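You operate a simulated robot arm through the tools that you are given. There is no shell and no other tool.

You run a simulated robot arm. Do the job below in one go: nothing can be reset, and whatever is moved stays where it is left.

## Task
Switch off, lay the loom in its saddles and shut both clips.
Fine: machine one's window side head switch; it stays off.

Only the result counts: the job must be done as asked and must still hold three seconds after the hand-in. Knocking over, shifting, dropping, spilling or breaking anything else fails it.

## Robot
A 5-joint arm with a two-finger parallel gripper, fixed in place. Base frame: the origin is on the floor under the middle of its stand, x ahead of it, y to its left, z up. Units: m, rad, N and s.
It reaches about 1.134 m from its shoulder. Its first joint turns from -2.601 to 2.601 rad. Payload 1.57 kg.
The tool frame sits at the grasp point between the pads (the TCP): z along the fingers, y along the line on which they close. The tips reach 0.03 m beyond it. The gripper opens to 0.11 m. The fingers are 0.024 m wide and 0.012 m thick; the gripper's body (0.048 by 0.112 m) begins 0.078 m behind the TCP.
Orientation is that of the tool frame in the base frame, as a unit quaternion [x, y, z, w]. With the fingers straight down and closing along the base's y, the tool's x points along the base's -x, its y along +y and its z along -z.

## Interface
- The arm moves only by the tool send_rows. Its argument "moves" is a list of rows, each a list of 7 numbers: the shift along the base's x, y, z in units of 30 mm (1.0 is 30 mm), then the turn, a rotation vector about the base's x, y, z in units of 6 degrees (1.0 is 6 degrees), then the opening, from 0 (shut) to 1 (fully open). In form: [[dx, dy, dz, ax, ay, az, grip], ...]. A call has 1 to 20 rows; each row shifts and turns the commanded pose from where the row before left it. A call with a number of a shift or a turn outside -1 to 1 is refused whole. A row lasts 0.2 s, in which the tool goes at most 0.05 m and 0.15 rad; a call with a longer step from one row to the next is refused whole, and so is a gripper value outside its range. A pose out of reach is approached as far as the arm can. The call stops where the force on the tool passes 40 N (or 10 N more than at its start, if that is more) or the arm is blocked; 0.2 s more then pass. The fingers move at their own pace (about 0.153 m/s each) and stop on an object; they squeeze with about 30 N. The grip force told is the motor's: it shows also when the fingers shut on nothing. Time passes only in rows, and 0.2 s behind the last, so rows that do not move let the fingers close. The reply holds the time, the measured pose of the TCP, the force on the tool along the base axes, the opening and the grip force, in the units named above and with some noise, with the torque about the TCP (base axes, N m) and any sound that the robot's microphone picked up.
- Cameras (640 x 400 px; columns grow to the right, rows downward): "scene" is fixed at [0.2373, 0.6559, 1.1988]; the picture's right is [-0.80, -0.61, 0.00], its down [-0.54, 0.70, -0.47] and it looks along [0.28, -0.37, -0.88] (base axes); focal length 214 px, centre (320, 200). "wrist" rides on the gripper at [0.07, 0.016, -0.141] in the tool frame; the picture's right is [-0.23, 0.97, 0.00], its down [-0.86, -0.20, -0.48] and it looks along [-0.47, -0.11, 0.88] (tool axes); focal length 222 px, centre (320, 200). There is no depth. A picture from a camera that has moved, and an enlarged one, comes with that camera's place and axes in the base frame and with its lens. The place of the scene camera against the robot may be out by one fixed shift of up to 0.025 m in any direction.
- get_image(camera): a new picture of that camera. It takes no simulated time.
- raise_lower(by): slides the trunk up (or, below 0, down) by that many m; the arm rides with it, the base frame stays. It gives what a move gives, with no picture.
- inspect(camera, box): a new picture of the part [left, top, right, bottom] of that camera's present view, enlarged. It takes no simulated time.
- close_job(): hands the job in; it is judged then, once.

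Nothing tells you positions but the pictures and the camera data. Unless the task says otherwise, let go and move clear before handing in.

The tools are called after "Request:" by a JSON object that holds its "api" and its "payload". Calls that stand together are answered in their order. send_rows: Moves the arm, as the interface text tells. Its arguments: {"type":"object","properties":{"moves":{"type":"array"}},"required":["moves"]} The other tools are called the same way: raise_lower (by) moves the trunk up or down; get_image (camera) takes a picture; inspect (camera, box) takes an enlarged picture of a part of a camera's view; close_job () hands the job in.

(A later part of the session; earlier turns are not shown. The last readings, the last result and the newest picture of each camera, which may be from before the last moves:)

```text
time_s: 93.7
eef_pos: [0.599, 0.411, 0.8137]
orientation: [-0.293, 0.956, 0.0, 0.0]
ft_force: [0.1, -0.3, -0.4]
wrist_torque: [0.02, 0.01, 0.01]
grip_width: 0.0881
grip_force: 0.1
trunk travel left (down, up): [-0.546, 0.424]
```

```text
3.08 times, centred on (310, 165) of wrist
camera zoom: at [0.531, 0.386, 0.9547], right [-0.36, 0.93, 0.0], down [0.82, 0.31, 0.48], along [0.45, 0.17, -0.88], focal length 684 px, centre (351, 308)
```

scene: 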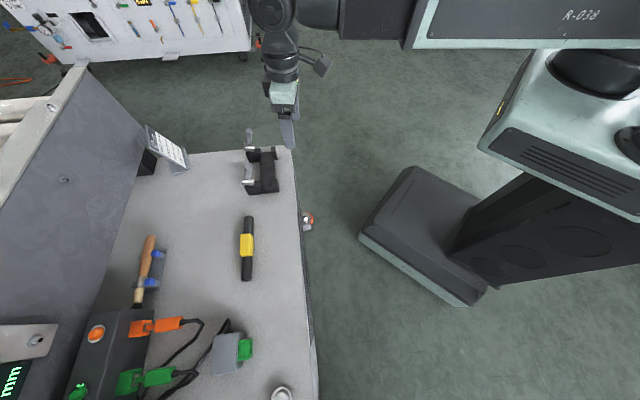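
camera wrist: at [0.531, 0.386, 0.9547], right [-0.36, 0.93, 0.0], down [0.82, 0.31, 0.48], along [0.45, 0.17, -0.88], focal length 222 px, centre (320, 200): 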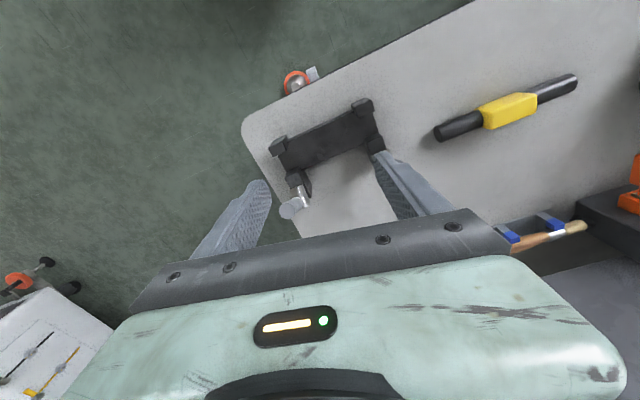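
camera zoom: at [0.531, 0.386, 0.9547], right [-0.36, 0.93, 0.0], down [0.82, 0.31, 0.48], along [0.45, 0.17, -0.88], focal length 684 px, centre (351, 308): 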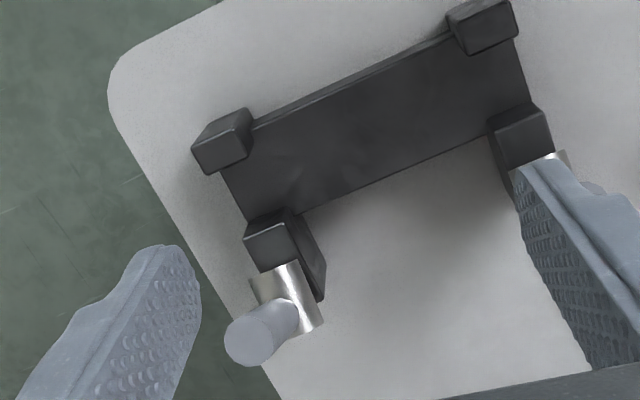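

The saddle block is a base with two pairs of posts, and a hinged clip with an upright handle on the far post of each pair. The loom lies parallel to it on the bench. I turn the wrist to look along the loom's axis and judge the clip shape and heights.

Request:
{"api": "send_rows", "payload": {"moves": [[-0.105, 0.174, 0, 0, 0, -0.964, 0.8], [-0.105, 0.174, 0, 0, 0, -0.964, 0.8], [-0.105, 0.174, 0, 0, 0, -0.964, 0.8], [-0.105, 0.174, 0, 0, 0, -0.964, 0.8], [-0.105, 0.174, 0, 0, 0, -0.964, 0.8], [-0.105, 0.174, 0, 0, 0, -0.964, 0.8], [-0.105, 0.174, 0, 0, 0, -0.964, 0.8], [-0.105, 0.174, 0, 0, 0, -0.964, 0.8], [-0.105, 0.174, 0, 0, 0, -0.964, 0.8], [-0.105, 0.174, 0, 0, 0, -0.964, 0.8], [-0.105, 0.174, 0, 0, 0, -0.964, 0.8], [-0.105, 0.174, 0, 0, 0, -0.964, 0.8], [-0.105, 0.174, 0, 0, 0, -0.964, 0.8], [-0.105, 0.174, 0, 0, 0, -0.964, 0.8]]}}

Request:
{"api": "get_image", "payload": {"camera": "wrist"}}

Request:
{"api": "inspect", "payload": {"camera": "wrist", "box": [220, 70, 440, 240]}}

```text
time_s: 96.7
eef_pos: [0.5556, 0.4831, 0.8131]
orientation: [0.398, 0.918, 0.001, 0.001]
ft_force: [0.4, 0.8, -0.1]
wrist_torque: [-0.01, -0.01, 0.02]
grip_width: 0.0877
grip_force: 0.0
trunk travel left (down, up): [-0.546, 0.424]
```

```text
taken
camera wrist: at [0.5183, 0.546, 0.9547], right [0.87, 0.5, 0.0], down [0.44, -0.76, 0.48], along [0.24, -0.41, -0.88], focal length 222 px, centre (320, 200)
```

wrist: 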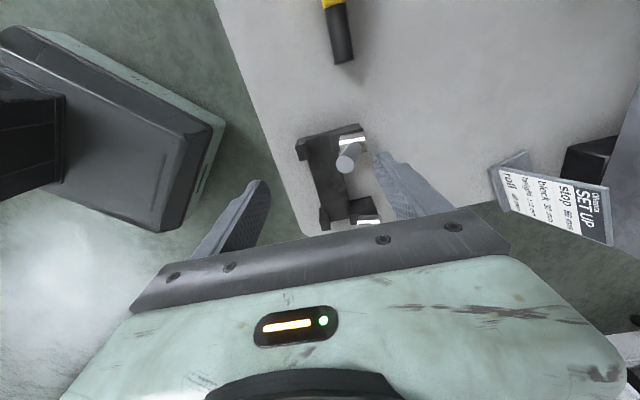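

```text
2.35 times, centred on (330, 155) of wrist
camera zoom: at [0.5183, 0.546, 0.9547], right [0.87, 0.5, 0.0], down [0.44, -0.76, 0.48], along [0.24, -0.41, -0.88], focal length 523 px, centre (296, 306)
```

zoom: 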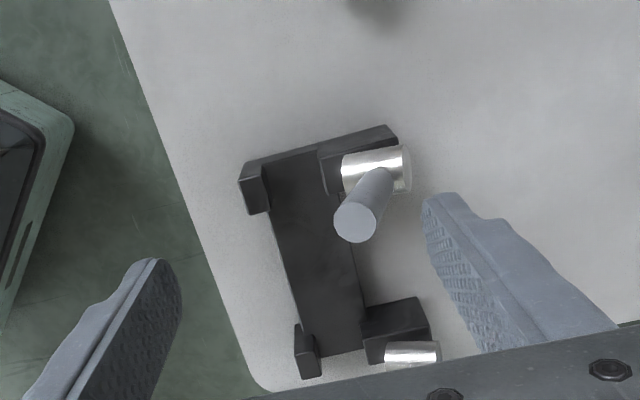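

I can't yet tell how the clips swing. I tilt the camera for a low side view along the loom axis.

Request:
{"api": "send_rows", "payload": {"moves": [[-0.24, 0.25, 0.043, -0.731, -0.682, 0, 0.8], [-0.24, 0.25, 0.13, -0.731, -0.682, 0, 0.8], [-0.24, 0.25, 0.213, -0.731, -0.682, 0, 0.8], [-0.24, 0.25, 0.297, -0.731, -0.682, 0, 0.8], [-0.24, 0.25, 0.377, -0.731, -0.682, 0, 0.8], [-0.24, 0.25, 0.45, -0.731, -0.682, 0, 0.8], [-0.24, 0.25, 0.52, -0.731, -0.682, 0, 0.8]]}}

Request:
{"api": "raise_lower", "payload": {"by": -0.13}}

Request:
{"api": "get_image", "payload": {"camera": "wrist"}}

Request:
{"api": "get_image", "payload": {"camera": "scene"}}

```text
time_s: 98.3
eef_pos: [0.5064, 0.5358, 0.875]
orientation: [0.371, 0.857, -0.144, 0.329]
ft_force: [-0.3, 0.1, -0.1]
wrist_torque: [0.01, -0.03, 0.01]
grip_width: 0.0879
grip_force: 0.0
trunk travel left (down, up): [-0.546, 0.424]
```

```text
time_s: 99.8
eef_pos: [0.5062, 0.5367, 0.7445]
orientation: [0.371, 0.857, -0.144, 0.328]
ft_force: [-0.1, -0.2, -0.2]
wrist_torque: [-0.01, 0.01, 0.03]
grip_width: 0.0882
grip_force: 0.1
trunk travel left (down, up): [-0.416, 0.554]
```

```text
taken
camera wrist: at [0.4155, 0.6547, 0.8029], right [0.83, 0.54, 0.15], down [0.07, -0.37, 0.93], along [0.56, -0.76, -0.34], focal length 222 px, centre (320, 200)
```

wrist: 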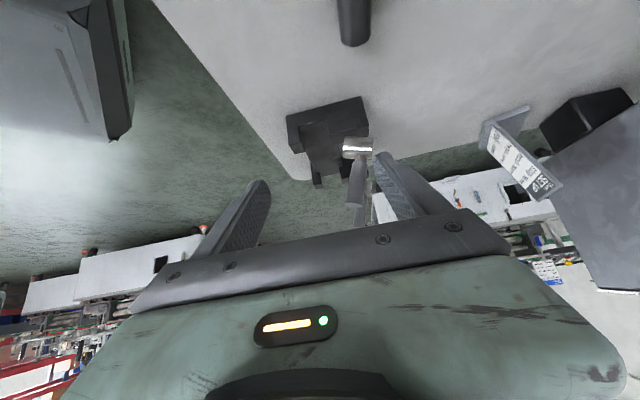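

```text
taken
```

scene: 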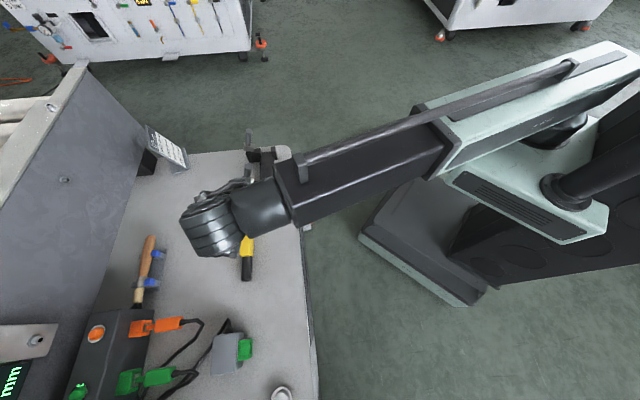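

Request:
{"api": "inspect", "payload": {"camera": "wrist", "box": [270, 80, 410, 220]}}

```text
2.86 times, centred on (340, 150) of wrist
camera zoom: at [0.4155, 0.6547, 0.8029], right [0.83, 0.54, 0.15], down [0.07, -0.37, 0.93], along [0.56, -0.76, -0.34], focal length 635 px, centre (263, 343)
```

zoom: 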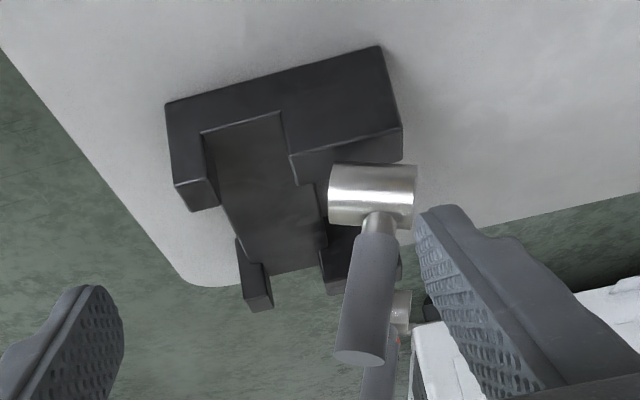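

The clips now make more sense: each has a silver barrel lying across the far post with an upright grey handle (top at about z 0.733). I look from the front side too, raising first to clear the handles.

Request:
{"api": "raise_lower", "payload": {"by": 0.08}}

Request:
{"api": "send_rows", "payload": {"moves": [[0, -0.5, 0, 0, 0, 1, 0.8], [0, -0.5, 0, 0, 0, 1, 0.8], [0, -0.5, 0, 0, 0, 1, 0.8], [0, -0.5, 0, 0, 0, 1, 0.8], [0, -0.5, 0, 0, 0, 1, 0.8], [0, -0.5, 0, 0, 0, 1, 0.8], [0, -0.5, 0, 0, 0, 1, 0.8], [0, -0.5, 0, 0, 0, 1, 0.8], [0, -0.5, 0, 0, 0, 1, 0.8], [0, -0.5, 0, 0, 0, 1, 0.8], [0, -0.5, 0, 0, 0, 1, 0.8], [0, -0.5, 0, 0, 0, 1, 0.8], [0, -0.4, 0, 0, 0, 1, 0.8], [0, -0.3, 0, 0, 0, 1, 0.8], [0, -0.3, 0, 0, 0, 1, 0.8]]}}

Request:
{"api": "get_image", "payload": {"camera": "wrist"}}

```text
time_s: 101.0
eef_pos: [0.5049, 0.5368, 0.8253]
orientation: [0.371, 0.857, -0.143, 0.328]
ft_force: [-1.0, 0.4, 0.5]
wrist_torque: [0.0, -0.01, -0.01]
grip_width: 0.0882
grip_force: 0.0
trunk travel left (down, up): [-0.496, 0.474]
```

```text
time_s: 104.2
eef_pos: [0.5889, 0.4176, 0.824]
orientation: [-0.344, 0.869, 0.13, 0.331]
ft_force: [-0.5, 0.3, -0.1]
wrist_torque: [-0.02, 0.0, 0.0]
grip_width: 0.0879
grip_force: 0.0
out of reach, approached as far as the arm can: row 8, 9, 10, 11, 12, 13, 14, 15
trunk travel left (down, up): [-0.496, 0.474]
```

```text
taken
camera wrist: at [0.4693, 0.33, 0.8828], right [-0.54, 0.83, 0.15], down [0.37, 0.07, 0.93], along [0.75, 0.56, -0.34], focal length 222 px, centre (320, 200)
```

wrist: 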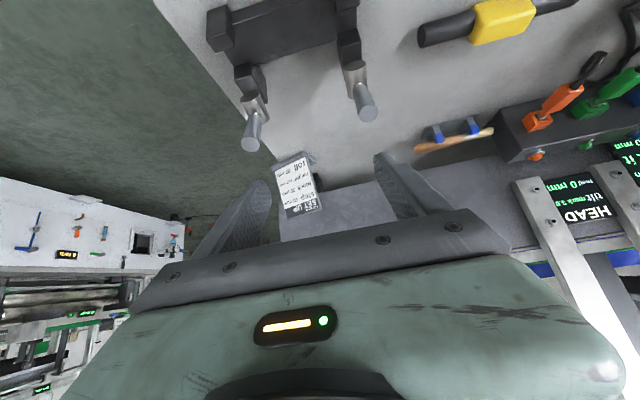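

Request:
{"api": "inspect", "payload": {"camera": "wrist", "box": [200, 0, 400, 160]}}

Request:
{"api": "inspect", "payload": {"camera": "wrist", "box": [300, 20, 400, 140]}}

Request:
{"api": "inspect", "payload": {"camera": "wrist", "box": [200, 40, 300, 160]}}

```text
2.50 times, centred on (300, 80) of wrist
camera zoom: at [0.4693, 0.33, 0.8828], right [-0.54, 0.83, 0.15], down [0.37, 0.07, 0.93], along [0.75, 0.56, -0.34], focal length 555 px, centre (370, 500)
```

zoom: 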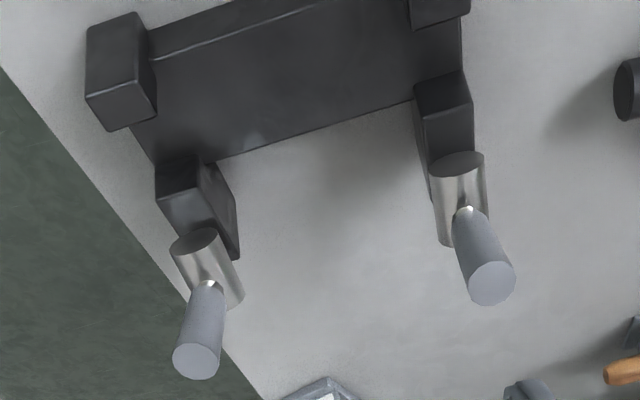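

```text
3.33 times, centred on (350, 80) of wrist
camera zoom: at [0.4693, 0.33, 0.8828], right [-0.54, 0.83, 0.15], down [0.37, 0.07, 0.93], along [0.75, 0.56, -0.34], focal length 740 px, centre (220, 600)
```

zoom: 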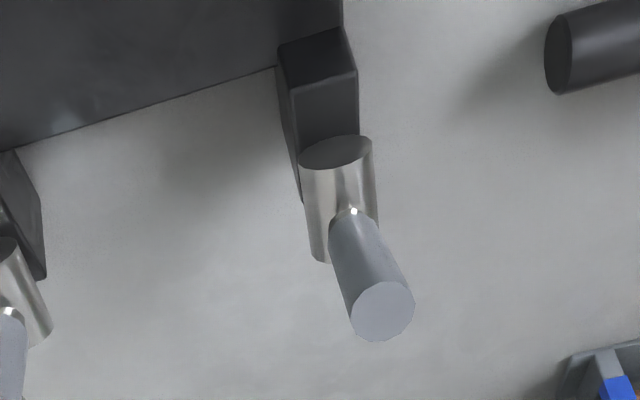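

```text
3.33 times, centred on (250, 100) of wrist
camera zoom: at [0.4693, 0.33, 0.8828], right [-0.54, 0.83, 0.15], down [0.37, 0.07, 0.93], along [0.75, 0.56, -0.34], focal length 740 px, centre (553, 533)
```

zoom: 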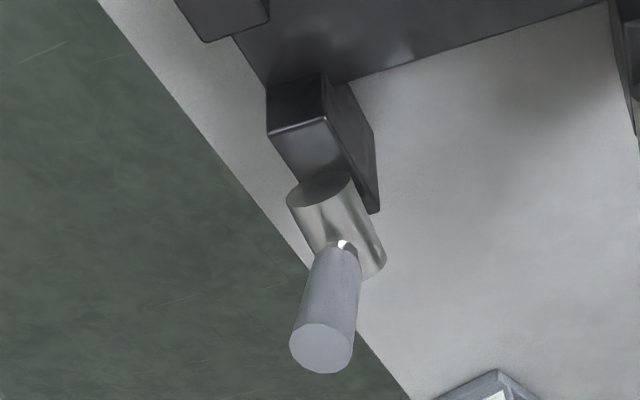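

The clip is a silver barrel with a handle leaning slightly toward the front. I zoom in harder to understand how it moves.

Request:
{"api": "inspect", "payload": {"camera": "wrist", "box": [325, 15, 385, 70]}}

Request:
{"api": "inspect", "payload": {"camera": "wrist", "box": [325, 55, 385, 125]}}

Request:
{"api": "inspect", "payload": {"camera": "scene", "box": [235, 125, 290, 200]}}

```text
7.27 times, centred on (355, 42) of wrist
camera zoom: at [0.4693, 0.33, 0.8828], right [-0.54, 0.83, 0.15], down [0.37, 0.07, 0.93], along [0.75, 0.56, -0.34], focal length 1615 px, centre (66, 1346)
```

zoom: 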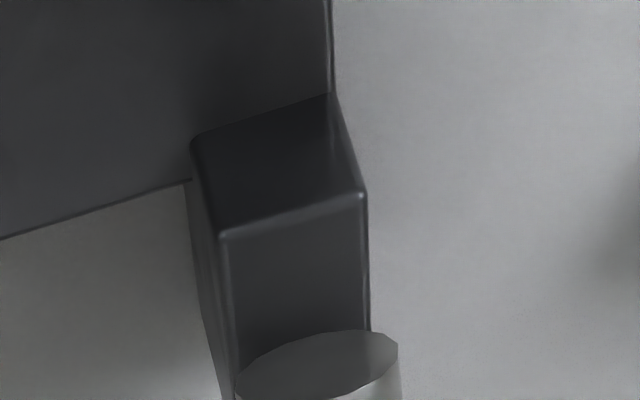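

```text
5.71 times, centred on (355, 90) of wrist
camera zoom: at [0.4693, 0.33, 0.8828], right [-0.54, 0.83, 0.15], down [0.37, 0.07, 0.93], along [0.75, 0.56, -0.34], focal length 1269 px, centre (120, 829)
```

zoom: 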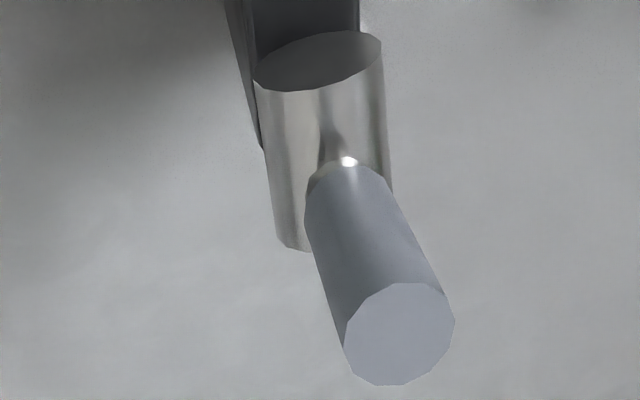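

```text
5.33 times, centred on (262, 162) of scene
camera zoom: at [0.2373, 0.6559, 1.1988], right [-0.8, -0.61, 0.0], down [-0.54, 0.7, -0.47], along [0.28, -0.37, -0.88], focal length 1144 px, centre (627, 400)
```

zoom: 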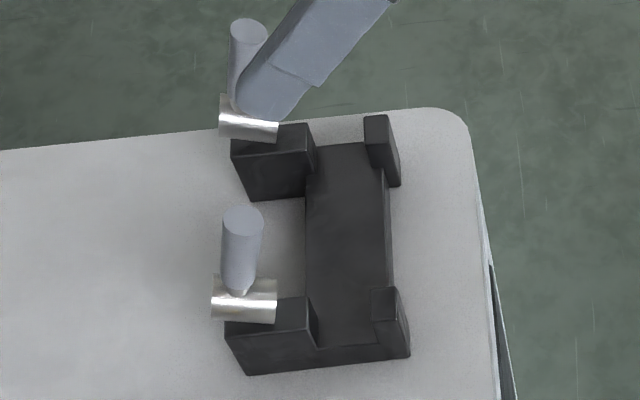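

The handle leans about 15° forward and its length just spans to the front post, so each clip should swing forward and down about 75° across the loom. Now I raise, straighten the tool and go to measure the loom.

Request:
{"api": "raise_lower", "payload": {"by": 0.12}}

Request:
{"api": "send_rows", "payload": {"moves": [[0, 0, -0.52, -0.682, 0.731, 0, 0.8], [0, 0, -0.45, -0.682, 0.731, 0, 0.8], [0, 0, -0.377, -0.682, 0.731, 0, 0.8], [0, 0, -0.297, -0.682, 0.731, 0, 0.8], [0, 0, -0.213, -0.682, 0.731, 0, 0.8], [0, 0, -0.13, -0.682, 0.731, 0, 0.8], [0, 0, -0.043, -0.682, 0.731, 0, 0.8], [0, 0, 0, 0, 0, 0, 0.8]]}}

```text
time_s: 105.7
eef_pos: [0.5887, 0.4175, 0.9427]
orientation: [-0.343, 0.869, 0.13, 0.332]
ft_force: [0.0, -0.1, 0.1]
wrist_torque: [0.0, -0.02, 0.0]
grip_width: 0.0882
grip_force: 0.0
trunk travel left (down, up): [-0.616, 0.354]
```

```text
time_s: 107.5
eef_pos: [0.5882, 0.4182, 0.883]
orientation: [-0.368, 0.93, -0.001, -0.002]
ft_force: [-0.5, -0.7, -1.3]
wrist_torque: [0.02, 0.02, 0.0]
grip_width: 0.0881
grip_force: 0.1
trunk travel left (down, up): [-0.616, 0.354]
```

Request:
{"api": "send_rows", "payload": {"moves": [[-0.253, 0.496, 0, 0, 0, 1, 0.8], [-0.253, 0.496, 0, 0, 0, 1, 0.8], [-0.253, 0.496, 0, 0, 0, 1, 0.8], [-0.253, 0.496, 0, 0, 0, 1, 0.8], [-0.253, 0.496, 0, 0, 0, 1, 0.8], [-0.253, 0.496, 0, 0, 0, 1, 0.8], [-0.253, 0.496, 0, 0, 0, 1, 0.8], [-0.253, 0.496, 0, 0, 0, 1, 0.8], [-0.253, 0.496, 0, 0, 0, 1, 0.8], [-0.253, 0.496, 0, 0, 0, 1, 0.8], [-0.253, 0.496, 0, 0, 0, 1, 0.8], [-0.253, 0.496, 0, 0, 0, 1, 0.8], [-0.253, 0.496, 0, 0, 0, 1, 0.8], [-0.253, 0.496, 0, 0, 0, 1, 0.8], [-0.253, 0.496, 0, 0, 0, 1, 0.8]]}}

Request:
{"api": "raise_lower", "payload": {"by": -0.07}}

Request:
{"api": "get_image", "payload": {"camera": "wrist"}}

Request:
{"api": "inspect", "payload": {"camera": "wrist", "box": [220, 60, 440, 210]}}

```text
time_s: 110.7
eef_pos: [0.4746, 0.6429, 0.8837]
orientation: [0.918, -0.397, 0.001, 0.001]
ft_force: [1.3, 0.4, -0.8]
wrist_torque: [-0.01, -0.03, -0.01]
grip_width: 0.0881
grip_force: 0.0
trunk travel left (down, up): [-0.616, 0.354]
```

```text
time_s: 111.8
eef_pos: [0.4759, 0.6417, 0.8137]
orientation: [0.918, -0.397, 0.002, 0.001]
ft_force: [1.0, 0.6, 0.2]
wrist_torque: [-0.02, 0.0, 0.0]
grip_width: 0.0879
grip_force: 0.2
trunk travel left (down, up): [-0.546, 0.424]
```

```text
taken
camera wrist: at [0.5088, 0.5797, 0.955], right [-0.87, -0.5, 0.0], down [-0.44, 0.76, 0.48], along [-0.24, 0.41, -0.88], focal length 222 px, centre (320, 200)
```

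wrist: 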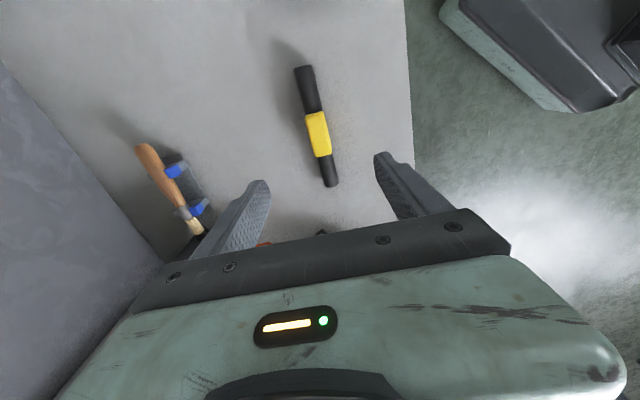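

```text
2.67 times, centred on (330, 135) of wrist
camera zoom: at [0.5088, 0.5797, 0.955], right [-0.87, -0.5, 0.0], down [-0.44, 0.76, 0.48], along [-0.24, 0.41, -0.88], focal length 592 px, centre (293, 373)
```

zoom: 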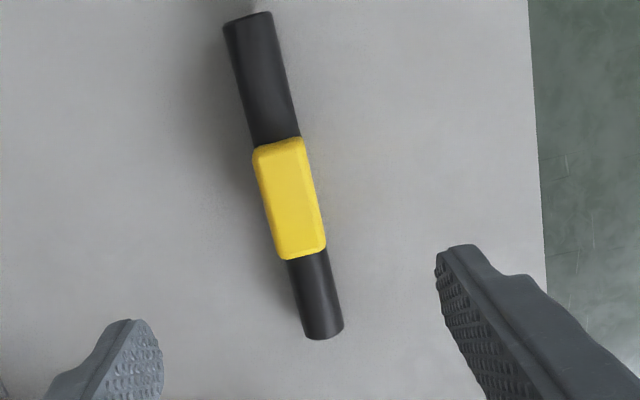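

The loom's centre is about (0.4735, 0.644) on the bench, axis at 133°, rod 25 mm thick with a 28 mm yellow grip. The fingers are already lined up across it; I centre, lower to just above the bench and close on the yellow part.

Request:
{"api": "send_rows", "payload": {"moves": [[-0.07, 0.06, 0, 0, 0, 0, 0.8], [0, 0, 0, 0, 0, 0, 0.8]]}}

Request:
{"api": "raise_lower", "payload": {"by": -0.15}}

Request:
{"api": "get_image", "payload": {"camera": "wrist"}}

```text
time_s: 112.4
eef_pos: [0.4729, 0.6428, 0.8133]
orientation: [0.918, -0.397, 0.002, 0.001]
ft_force: [0.2, -0.3, 0.4]
wrist_torque: [0.0, 0.04, -0.02]
grip_width: 0.0877
grip_force: 0.0
trunk travel left (down, up): [-0.546, 0.424]
```

```text
time_s: 114.1
eef_pos: [0.4732, 0.643, 0.6635]
orientation: [0.918, -0.398, 0.002, 0.001]
ft_force: [0.0, -0.1, 0.7]
wrist_torque: [0.01, -0.02, 0.01]
grip_width: 0.0879
grip_force: 0.1
trunk travel left (down, up): [-0.396, 0.574]
```

```text
taken
camera wrist: at [0.5065, 0.5815, 0.805], right [-0.87, -0.5, 0.0], down [-0.44, 0.76, 0.48], along [-0.24, 0.41, -0.88], focal length 222 px, centre (320, 200)
```

wrist: 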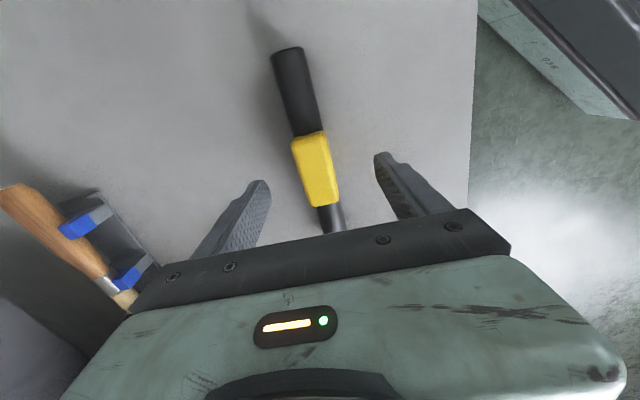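

Request:
{"api": "raise_lower", "payload": {"by": -0.029}}

Request:
{"api": "send_rows", "payload": {"moves": [[0, 0, 0, 0, 0, 0, 0.5], [0, 0, 0, 0, 0, 0, 0.3], [0, 0, 0, 0, 0, 0, 0], [0, 0, 0, 0, 0, 0, 0], [0, 0, 0, 0, 0, 0, 0]]}}

Request:
{"api": "get_image", "payload": {"camera": "wrist"}}

```text
time_s: 114.9
eef_pos: [0.4727, 0.6418, 0.6344]
orientation: [0.918, -0.397, 0.001, 0.0]
ft_force: [-0.8, 0.6, 1.4]
wrist_torque: [-0.02, -0.02, -0.03]
grip_width: 0.088
grip_force: 0.1
trunk travel left (down, up): [-0.367, 0.603]
```

```text
time_s: 116.1
eef_pos: [0.4736, 0.6433, 0.6338]
orientation: [0.918, -0.397, 0.001, 0.001]
ft_force: [-0.9, 0.1, 0.0]
wrist_torque: [0.09, 0.07, 0.04]
grip_width: 0.0274
grip_force: 29.7
trunk travel left (down, up): [-0.367, 0.603]
```

```text
taken
camera wrist: at [0.5065, 0.5815, 0.7759], right [-0.87, -0.5, 0.0], down [-0.44, 0.76, 0.48], along [-0.24, 0.41, -0.88], focal length 222 px, centre (320, 200)
```

wrist: 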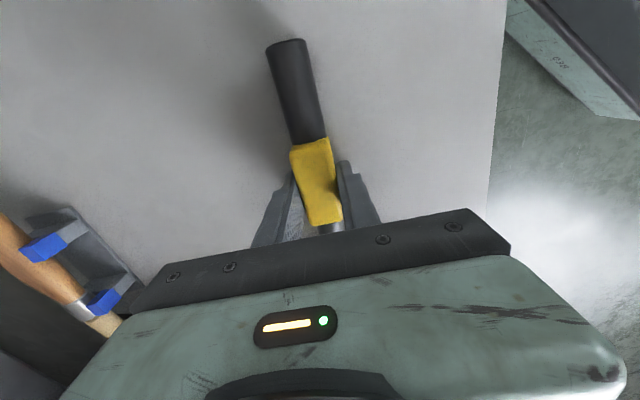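

The loom is gripped (27 mm). I lift it clear of the clip handles (tops at 0.732), then carry it over to the saddles with a slight 2° turn to match the trough's axis.

Request:
{"api": "raise_lower", "payload": {"by": 0.2}}

Request:
{"api": "send_rows", "payload": {"moves": [[0.534, -0.932, 0, 0, 0, 0.042, 0], [0.534, -0.932, 0, 0, 0, 0.042, 0], [0.534, -0.932, 0, 0, 0, 0.042, 0], [0.534, -0.932, 0, 0, 0, 0.042, 0], [0.534, -0.932, 0, 0, 0, 0.042, 0], [0.534, -0.932, 0, 0, 0, 0.042, 0], [0.534, -0.932, 0, 0, 0, 0.042, 0], [0.534, -0.932, 0, 0, 0, 0.042, 0], [0, 0, 0, 0, 0, 0, 0]]}}

Request:
{"api": "get_image", "payload": {"camera": "wrist"}}

Request:
{"api": "inspect", "payload": {"camera": "scene", "box": [200, 100, 330, 220]}}

```text
time_s: 118.2
eef_pos: [0.4732, 0.6426, 0.8339]
orientation: [0.918, -0.397, 0.002, 0.001]
ft_force: [-0.2, -0.4, -1.7]
wrist_torque: [0.03, -0.01, -0.01]
grip_width: 0.0278
grip_force: 29.9
trunk travel left (down, up): [-0.567, 0.403]
```

```text
time_s: 120.2
eef_pos: [0.6004, 0.4189, 0.8336]
orientation: [0.925, -0.38, 0.001, 0.001]
ft_force: [-0.1, 0.0, -1.9]
wrist_torque: [-0.01, -0.01, 0.01]
grip_width: 0.0276
grip_force: 29.9
trunk travel left (down, up): [-0.567, 0.403]
```

```text
taken
camera wrist: at [0.6365, 0.3585, 0.9759], right [-0.85, -0.53, 0.0], down [-0.47, 0.75, 0.48], along [-0.25, 0.4, -0.88], focal length 222 px, centre (320, 200)
```

wrist: 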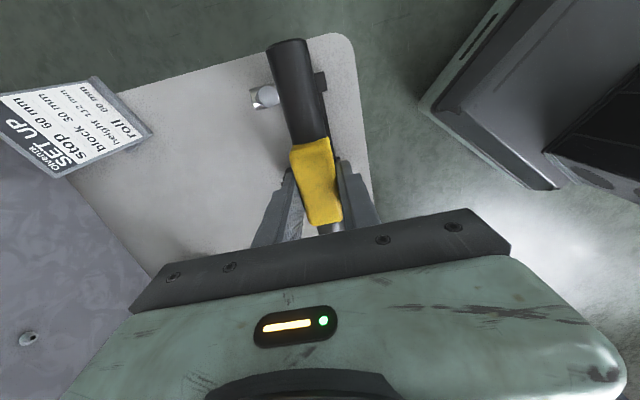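

```text
3.33 times, centred on (265, 160) of scene
camera zoom: at [0.2373, 0.6559, 1.1988], right [-0.8, -0.61, 0.0], down [-0.54, 0.7, -0.47], along [0.28, -0.37, -0.88], focal length 715 px, centre (503, 333)
```

zoom: 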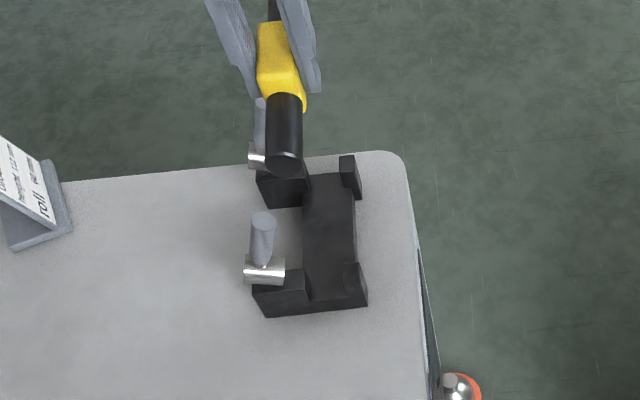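

The loom hangs level above the saddles, offset slightly to the front to pass the leaning handles. I lower to just above the posts and check alignment.

Request:
{"api": "raise_lower", "payload": {"by": -0.11}}

Request:
{"api": "get_image", "payload": {"camera": "wrist"}}

Request:
{"api": "inspect", "payload": {"camera": "scene", "box": [220, 110, 310, 220]}}

Request:
{"api": "inspect", "payload": {"camera": "wrist", "box": [230, 20, 390, 160]}}

```text
time_s: 121.7
eef_pos: [0.6008, 0.4194, 0.7251]
orientation: [0.925, -0.38, 0.002, 0.0]
ft_force: [0.4, 0.3, -1.4]
wrist_torque: [0.0, -0.02, 0.0]
grip_width: 0.0276
grip_force: 30.3
trunk travel left (down, up): [-0.457, 0.513]
```

```text
taken
camera wrist: at [0.6361, 0.3589, 0.8659], right [-0.85, -0.53, 0.0], down [-0.47, 0.75, 0.48], along [-0.25, 0.4, -0.88], focal length 222 px, centre (320, 200)
```

wrist: 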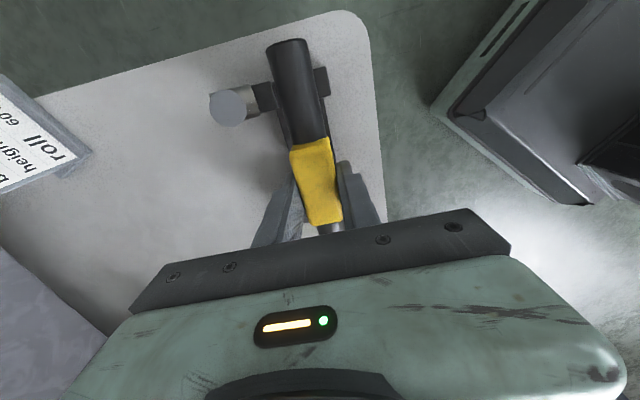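

```text
3.64 times, centred on (265, 165) of scene
camera zoom: at [0.2373, 0.6559, 1.1988], right [-0.8, -0.61, 0.0], down [-0.54, 0.7, -0.47], along [0.28, -0.37, -0.88], focal length 780 px, centre (520, 327)
```

zoom: 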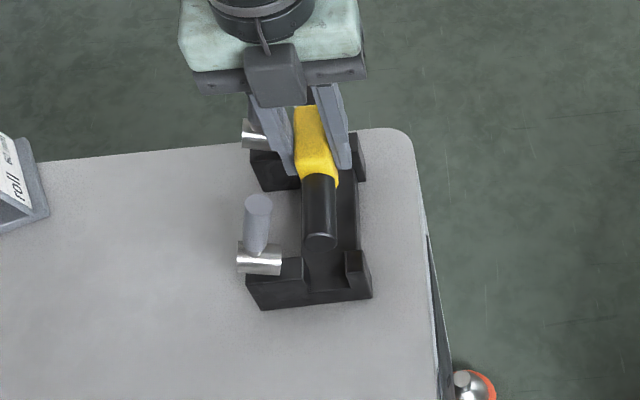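

```text
2.86 times, centred on (310, 90) of wrist
camera zoom: at [0.6361, 0.3589, 0.8659], right [-0.85, -0.53, 0.0], down [-0.47, 0.75, 0.48], along [-0.25, 0.4, -0.88], focal length 635 px, centre (349, 514)
```

zoom: 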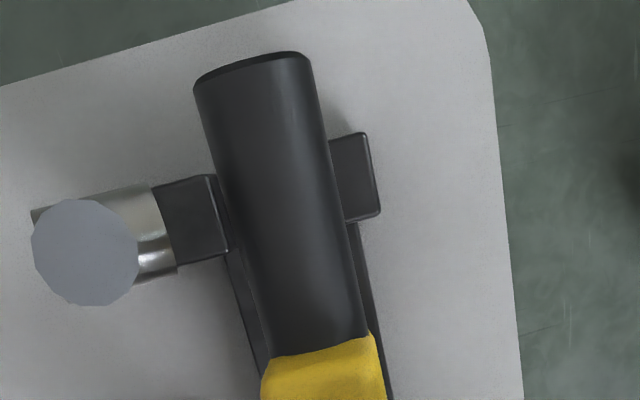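

The loom is parallel to the trough and about 8–9 mm forward of its centre as intended. I lower a bit more, shift back to centre, and lower until it is nearly seated.

Request:
{"api": "raise_lower", "payload": {"by": -0.025}}

Request:
{"api": "send_rows", "payload": {"moves": [[0.1, 0.1, 0, 0, 0, 0, 0], [0.087, 0.09, 0, 0, 0, 0, 0], [0, 0, 0, 0, 0, 0, 0]]}}

Request:
{"api": "raise_lower", "payload": {"by": -0.025}}

Request:
{"api": "get_image", "payload": {"camera": "wrist"}}

Request:
{"api": "inspect", "payload": {"camera": "scene", "box": [220, 110, 310, 220]}}

Request:
{"api": "inspect", "payload": {"camera": "wrist", "box": [230, 20, 390, 160]}}

```text
time_s: 122.4
eef_pos: [0.5993, 0.4185, 0.6987]
orientation: [0.925, -0.381, 0.001, 0.001]
ft_force: [0.2, 0.4, 0.1]
wrist_torque: [0.02, 0.01, 0.01]
grip_width: 0.0277
grip_force: 30.1
trunk travel left (down, up): [-0.432, 0.538]
```

```text
time_s: 123.2
eef_pos: [0.6057, 0.4247, 0.6996]
orientation: [0.924, -0.381, 0.001, 0.001]
ft_force: [0.9, -0.6, -1.5]
wrist_torque: [-0.02, 0.02, 0.01]
grip_width: 0.0274
grip_force: 30.3
trunk travel left (down, up): [-0.432, 0.538]
```

```text
time_s: 123.9
eef_pos: [0.6052, 0.4244, 0.6743]
orientation: [0.924, -0.382, 0.002, 0.001]
ft_force: [-0.3, 0.4, -1.4]
wrist_torque: [0.01, 0.02, 0.02]
grip_width: 0.0276
grip_force: 30.3
trunk travel left (down, up): [-0.407, 0.563]
```

```text
taken
camera wrist: at [0.6415, 0.3646, 0.8158], right [-0.85, -0.53, 0.0], down [-0.47, 0.75, 0.48], along [-0.25, 0.4, -0.88], focal length 222 px, centre (320, 200)
```

wrist: 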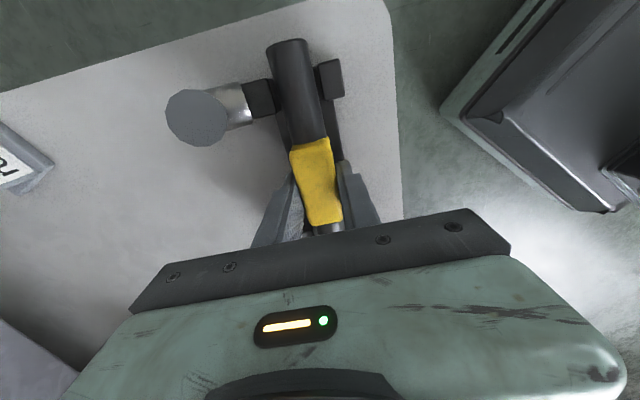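

```text
3.64 times, centred on (265, 165) of scene
camera zoom: at [0.2373, 0.6559, 1.1988], right [-0.8, -0.61, 0.0], down [-0.54, 0.7, -0.47], along [0.28, -0.37, -0.88], focal length 780 px, centre (520, 327)
```

zoom: 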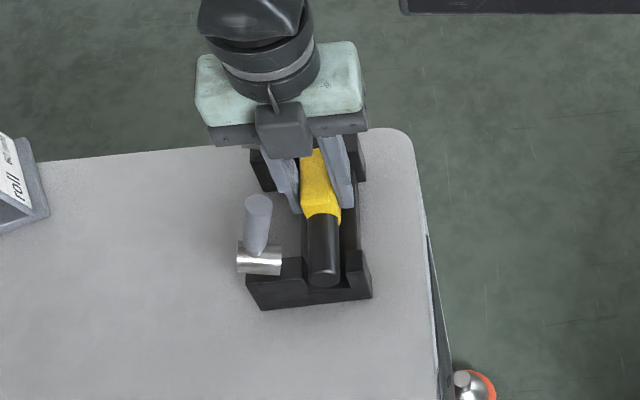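

```text
2.86 times, centred on (310, 90) of wrist
camera zoom: at [0.6415, 0.3646, 0.8158], right [-0.85, -0.53, 0.0], down [-0.47, 0.75, 0.48], along [-0.25, 0.4, -0.88], focal length 635 px, centre (349, 514)
```

zoom: 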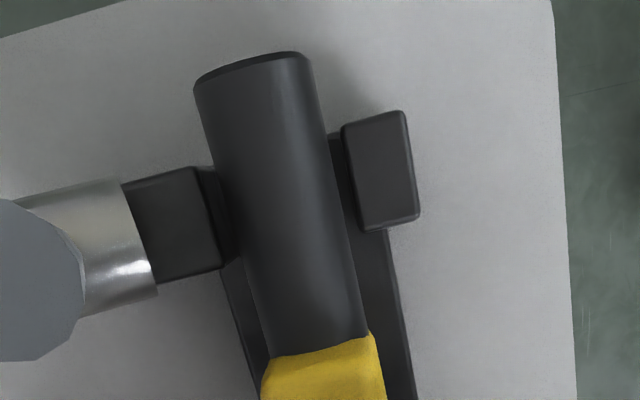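

Well centred. I lower the rest in small steps, watching the force for contact.

Request:
{"api": "raise_lower", "payload": {"by": -0.014}}

Request:
{"api": "raise_lower", "payload": {"by": -0.003}}

Request:
{"api": "raise_lower", "payload": {"by": -0.002}}

Request:
{"api": "inspect", "payload": {"camera": "scene", "box": [235, 145, 290, 200]}}

```text
time_s: 124.5
eef_pos: [0.6049, 0.4249, 0.6592]
orientation: [0.925, -0.381, 0.002, 0.001]
ft_force: [0.1, 0.4, -1.2]
wrist_torque: [0.01, 0.02, 0.01]
grip_width: 0.0276
grip_force: 30.7
trunk travel left (down, up): [-0.393, 0.577]
```

```text
time_s: 125.0
eef_pos: [0.6062, 0.4246, 0.6565]
orientation: [0.924, -0.382, 0.002, 0.002]
ft_force: [0.1, 0.5, -1.6]
wrist_torque: [-0.02, -0.02, 0.04]
grip_width: 0.0277
grip_force: 30.3
trunk travel left (down, up): [-0.39, 0.58]
```

```text
time_s: 125.5
eef_pos: [0.6062, 0.4245, 0.6559]
orientation: [0.925, -0.381, 0.002, 0.0]
ft_force: [4.2, 3.1, 15.6]
wrist_torque: [0.24, 0.16, -0.05]
grip_width: 0.0273
grip_force: 29.6
trunk travel left (down, up): [-0.388, 0.582]
```

```text
7.27 times, centred on (262, 172) of scene
camera zoom: at [0.2373, 0.6559, 1.1988], right [-0.8, -0.61, 0.0], down [-0.54, 0.7, -0.47], along [0.28, -0.37, -0.88], focal length 1560 px, centre (738, 400)
```

zoom: 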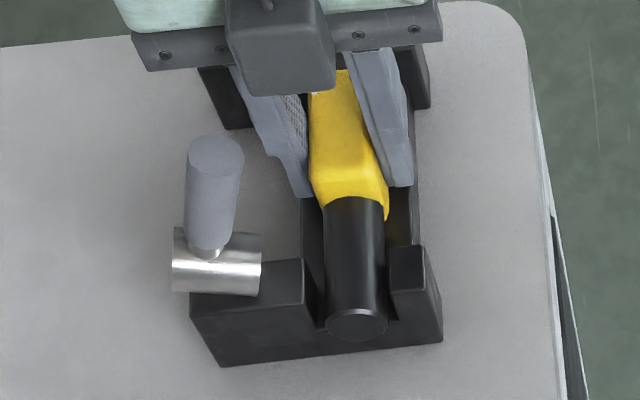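

Contact: the loom is seated at z ≈ 0.622. I relieve 1 mm, open the fingers partway, and check before rising.

Request:
{"api": "raise_lower", "payload": {"by": 0.001}}

Request:
{"api": "send_rows", "payload": {"moves": [[0, 0, 0, 0, 0, 0, 0.3], [0, 0, 0, 0, 0, 0, 0.4], [0, 0, 0, 0, 0, 0, 0.5], [0, 0, 0, 0, 0, 0, 0.5]]}}

Request:
{"api": "inspect", "payload": {"camera": "scene", "box": [235, 145, 290, 200]}}

Request:
{"api": "get_image", "payload": {"camera": "wrist"}}

```text
time_s: 126.1
eef_pos: [0.606, 0.4245, 0.6559]
orientation: [0.925, -0.381, 0.002, 0.001]
ft_force: [1.8, 0.2, 2.9]
wrist_torque: [0.05, -0.04, -0.02]
grip_width: 0.0277
grip_force: 30.1
trunk travel left (down, up): [-0.389, 0.581]
```

```text
time_s: 127.1
eef_pos: [0.606, 0.4262, 0.6567]
orientation: [0.924, -0.381, 0.002, 0.0]
ft_force: [1.0, 0.3, 0.1]
wrist_torque: [-0.02, 0.02, -0.02]
grip_width: 0.055
grip_force: 0.0
trunk travel left (down, up): [-0.389, 0.581]
```

```text
7.27 times, centred on (262, 172) of scene
camera zoom: at [0.2373, 0.6559, 1.1988], right [-0.8, -0.61, 0.0], down [-0.54, 0.7, -0.47], along [0.28, -0.37, -0.88], focal length 1560 px, centre (738, 400)
```

zoom: 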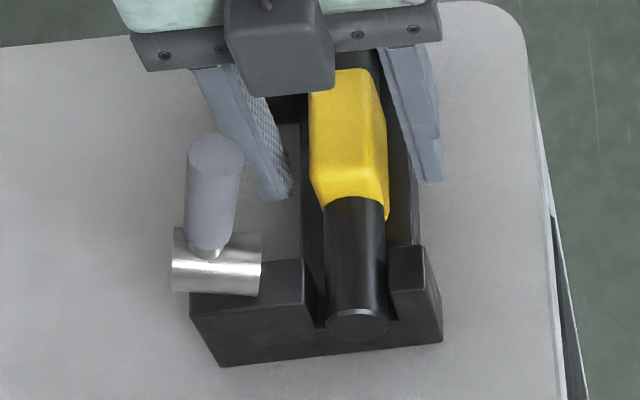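

```text
taken
camera wrist: at [0.6415, 0.3645, 0.7979], right [-0.85, -0.53, 0.0], down [-0.47, 0.75, 0.48], along [-0.25, 0.4, -0.88], focal length 222 px, centre (320, 200)
```

wrist: 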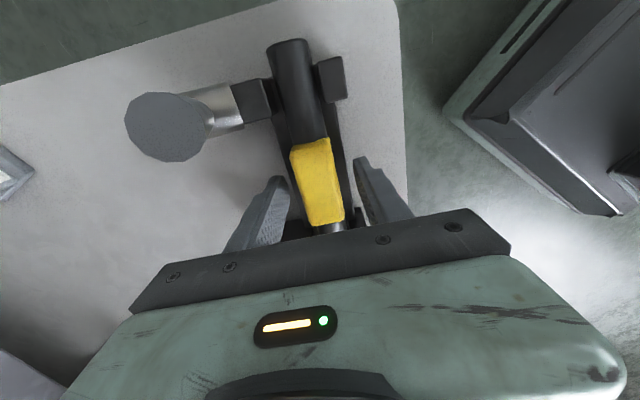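

The loom rests in both saddles. I rise clear, close the fingers, and move behind clip B's handle to push it forward.

Request:
{"api": "raise_lower", "payload": {"by": 0.13}}

Request:
{"api": "send_rows", "payload": {"moves": [[0, 0, 0, 0, 0, 0, 0.2], [0, 0.794, 0, 0, 0, 0, 0], [0, 0.794, 0, 0, 0, 0, 0], [0, 0.794, 0, 0, 0, 0, 0], [0, 0.76, 0, 0, 0, 0, 0], [0, 0, 0, 0, 0, 0, 0]]}}

Request:
{"api": "get_image", "payload": {"camera": "wrist"}}

Request:
{"api": "inspect", "payload": {"camera": "scene", "box": [210, 110, 310, 210]}}

```text
time_s: 128.6
eef_pos: [0.6062, 0.4255, 0.7854]
orientation: [0.925, -0.381, 0.002, 0.002]
ft_force: [-0.6, 0.0, -0.2]
wrist_torque: [0.01, 0.04, -0.02]
grip_width: 0.0548
grip_force: 0.1
trunk travel left (down, up): [-0.519, 0.451]
```

```text
time_s: 130.0
eef_pos: [0.6062, 0.5169, 0.7859]
orientation: [0.924, -0.381, 0.001, 0.001]
ft_force: [-0.1, -0.4, 0.6]
wrist_torque: [-0.03, 0.01, -0.02]
grip_width: 0.0004
grip_force: 21.2
trunk travel left (down, up): [-0.519, 0.451]
```

```text
taken
camera wrist: at [0.6417, 0.4586, 0.9279], right [-0.85, -0.53, 0.0], down [-0.47, 0.75, 0.48], along [-0.25, 0.4, -0.88], focal length 222 px, centre (320, 200)
```

wrist: 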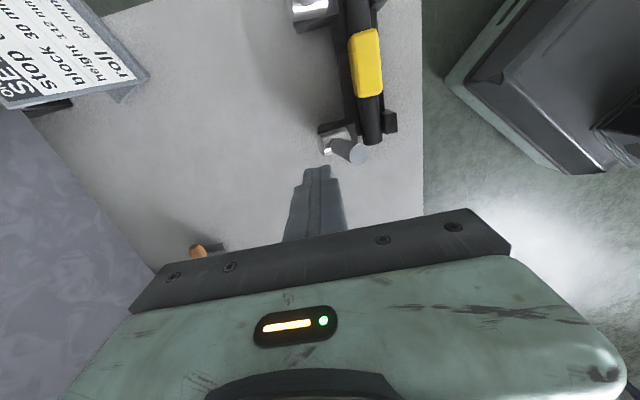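

```text
4.00 times, centred on (260, 160) of scene
camera zoom: at [0.2373, 0.6559, 1.1988], right [-0.8, -0.61, 0.0], down [-0.54, 0.7, -0.47], along [0.28, -0.37, -0.88], focal length 858 px, centre (560, 360)
```

zoom: 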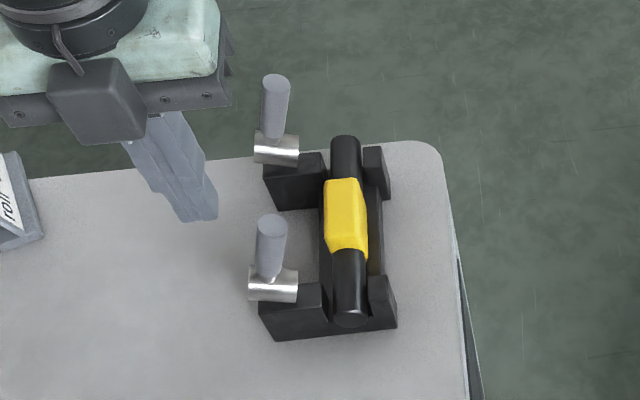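

Positions check out: the fingertips are just behind handle B. I back off slightly, lower so the tips are at mid-handle height, and push forward in small steps.

Request:
{"api": "send_rows", "payload": {"moves": [[0.187, 0.19, 0, 0, 0, 0, 0], [0, 0, 0, 0, 0, 0, 0]]}}

Request:
{"api": "raise_lower", "payload": {"by": -0.056}}

Request:
{"api": "send_rows", "payload": {"moves": [[-0.23, -0.235, 0, 0, 0, 0, 0], [-0.12, -0.12, 0, 0, 0, 0, 0], [-0.12, -0.12, 0, 0, 0, 0, 0], [0, 0, 0, 0, 0, 0, 0]]}}

Request:
{"api": "inspect", "payload": {"camera": "scene", "box": [210, 110, 310, 210]}}

Request:
{"api": "get_image", "payload": {"camera": "wrist"}}

```text
time_s: 130.6
eef_pos: [0.612, 0.5248, 0.7857]
orientation: [0.924, -0.381, 0.002, 0.001]
ft_force: [0.3, 0.8, 0.1]
wrist_torque: [0.0, 0.02, -0.01]
grip_width: 0.0
grip_force: 21.1
trunk travel left (down, up): [-0.519, 0.451]
```

```text
time_s: 131.6
eef_pos: [0.6116, 0.524, 0.7291]
orientation: [0.925, -0.381, 0.002, 0.001]
ft_force: [0.1, 0.2, -0.3]
wrist_torque: [0.02, 0.01, -0.02]
grip_width: 0.0
grip_force: 21.7
trunk travel left (down, up): [-0.463, 0.507]
```

```text
time_s: 132.6
eef_pos: [0.5975, 0.5105, 0.7296]
orientation: [0.924, -0.381, 0.001, 0.0]
ft_force: [0.9, 1.1, 0.5]
wrist_torque: [0.03, 0.01, -0.02]
grip_width: 0.0002
grip_force: 21.4
trunk travel left (down, up): [-0.463, 0.507]
```

```text
4.00 times, centred on (260, 160) of scene
camera zoom: at [0.2373, 0.6559, 1.1988], right [-0.8, -0.61, 0.0], down [-0.54, 0.7, -0.47], along [0.28, -0.37, -0.88], focal length 858 px, centre (560, 360)
```

zoom: 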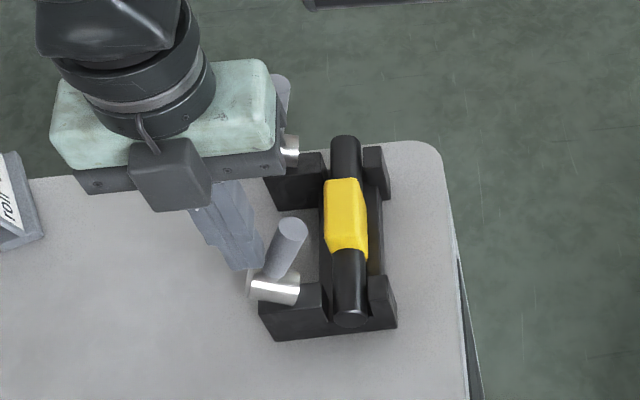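

```text
taken
camera wrist: at [0.6333, 0.4498, 0.8719], right [-0.85, -0.53, 0.0], down [-0.47, 0.75, 0.48], along [-0.25, 0.4, -0.88], focal length 222 px, centre (320, 200)
```

wrist: 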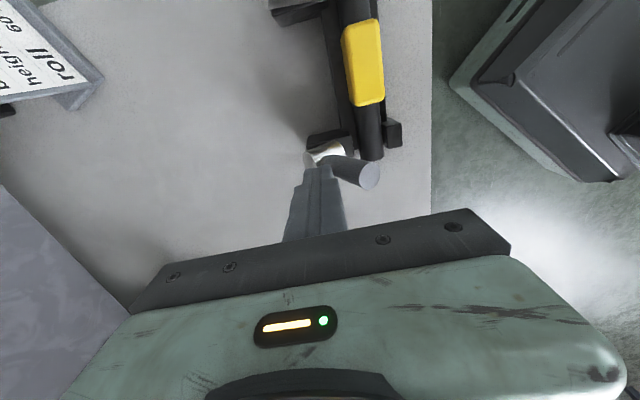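

Confirmed: the handle swings forward about its barrel with almost no force. I keep pushing.

Request:
{"api": "send_rows", "payload": {"moves": [[-0.12, -0.121, 0, 0, 0, 0, 0], [-0.12, -0.121, 0, 0, 0, 0, 0], [-0.12, -0.121, 0, 0, 0, 0, 0], [-0.12, -0.121, 0, 0, 0, 0, 0], [0, 0, 0, 0, 0, 0, 0]]}}

Request:
{"api": "inspect", "payload": {"camera": "scene", "box": [210, 110, 310, 210]}}

Request:
{"api": "inspect", "payload": {"camera": "wrist", "box": [270, 70, 430, 200]}}

```text
time_s: 133.8
eef_pos: [0.5828, 0.495, 0.7293]
orientation: [0.925, -0.381, 0.002, 0.001]
ft_force: [-0.2, -0.2, 0.5]
wrist_torque: [-0.03, 0.01, 0.01]
grip_width: 0.0
grip_force: 21.3
trunk travel left (down, up): [-0.463, 0.507]
```

```text
4.00 times, centred on (260, 160) of scene
camera zoom: at [0.2373, 0.6559, 1.1988], right [-0.8, -0.61, 0.0], down [-0.54, 0.7, -0.47], along [0.28, -0.37, -0.88], focal length 858 px, centre (560, 360)
```

zoom: 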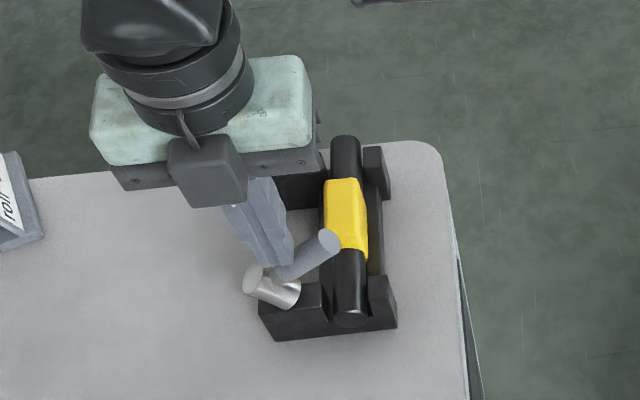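

```text
3.08 times, centred on (350, 135) of wrist
camera zoom: at [0.619, 0.4355, 0.8719], right [-0.85, -0.53, 0.0], down [-0.47, 0.75, 0.48], along [-0.25, 0.4, -0.88], focal length 684 px, centre (228, 400)
```

zoom: 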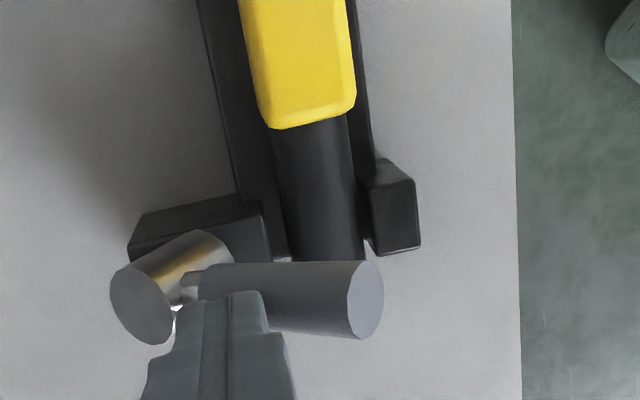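

The handle is at about 50° now. I lift the fingers, move over the loom and press the handle down from above.

Request:
{"api": "raise_lower", "payload": {"by": 0.05}}

Request:
{"api": "inspect", "payload": {"camera": "scene", "box": [210, 110, 310, 210]}}

Request:
{"api": "send_rows", "payload": {"moves": [[-0.28, -0.284, 0, 0, 0, 0, 0], [-0.28, -0.284, 0, 0, 0, 0, 0], [-0.28, -0.284, 0, 0, 0, 0, 0], [0, 0, 0, 0, 0, 0, 0]]}}

Request:
{"api": "get_image", "payload": {"camera": "wrist"}}

Request:
{"api": "inspect", "payload": {"camera": "wrist", "box": [230, 70, 390, 200]}}

```text
time_s: 134.7
eef_pos: [0.5837, 0.4961, 0.7797]
orientation: [0.925, -0.381, 0.002, 0.001]
ft_force: [0.6, 1.3, -0.1]
wrist_torque: [0.0, -0.02, -0.01]
grip_width: 0.0001
grip_force: 21.5
trunk travel left (down, up): [-0.513, 0.457]
```

```text
4.00 times, centred on (260, 160) of scene
camera zoom: at [0.2373, 0.6559, 1.1988], right [-0.8, -0.61, 0.0], down [-0.54, 0.7, -0.47], along [0.28, -0.37, -0.88], focal length 858 px, centre (560, 360)
```

zoom: 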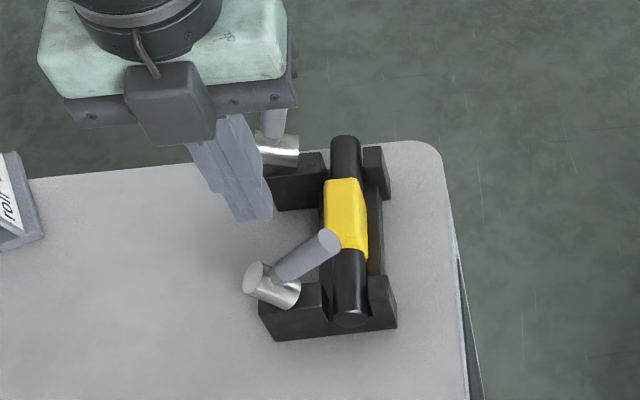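

```text
time_s: 135.7
eef_pos: [0.5584, 0.4707, 0.7803]
orientation: [0.924, -0.381, 0.002, 0.001]
ft_force: [-0.1, 0.5, -0.3]
wrist_torque: [-0.04, -0.01, 0.01]
grip_width: 0.0
grip_force: 21.1
trunk travel left (down, up): [-0.513, 0.457]
```

```text
taken
camera wrist: at [0.594, 0.4103, 0.922], right [-0.85, -0.53, 0.0], down [-0.47, 0.75, 0.48], along [-0.25, 0.4, -0.88], focal length 222 px, centre (320, 200)
```

wrist: 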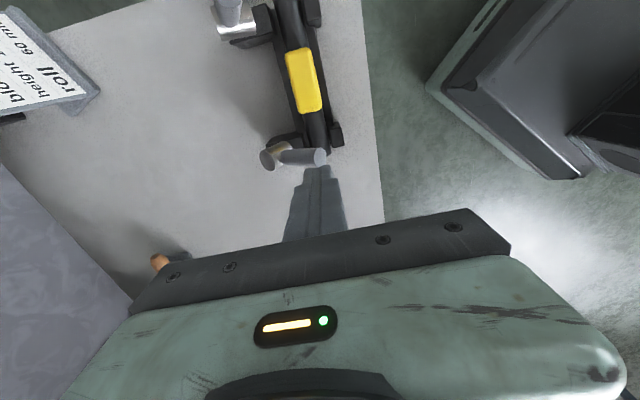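

```text
3.08 times, centred on (310, 135) of wrist
camera zoom: at [0.594, 0.4103, 0.922], right [-0.85, -0.53, 0.0], down [-0.47, 0.75, 0.48], along [-0.25, 0.4, -0.88], focal length 684 px, centre (351, 400)
```

zoom: 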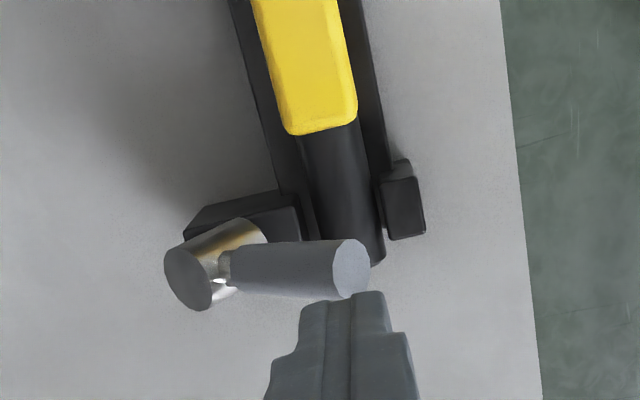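

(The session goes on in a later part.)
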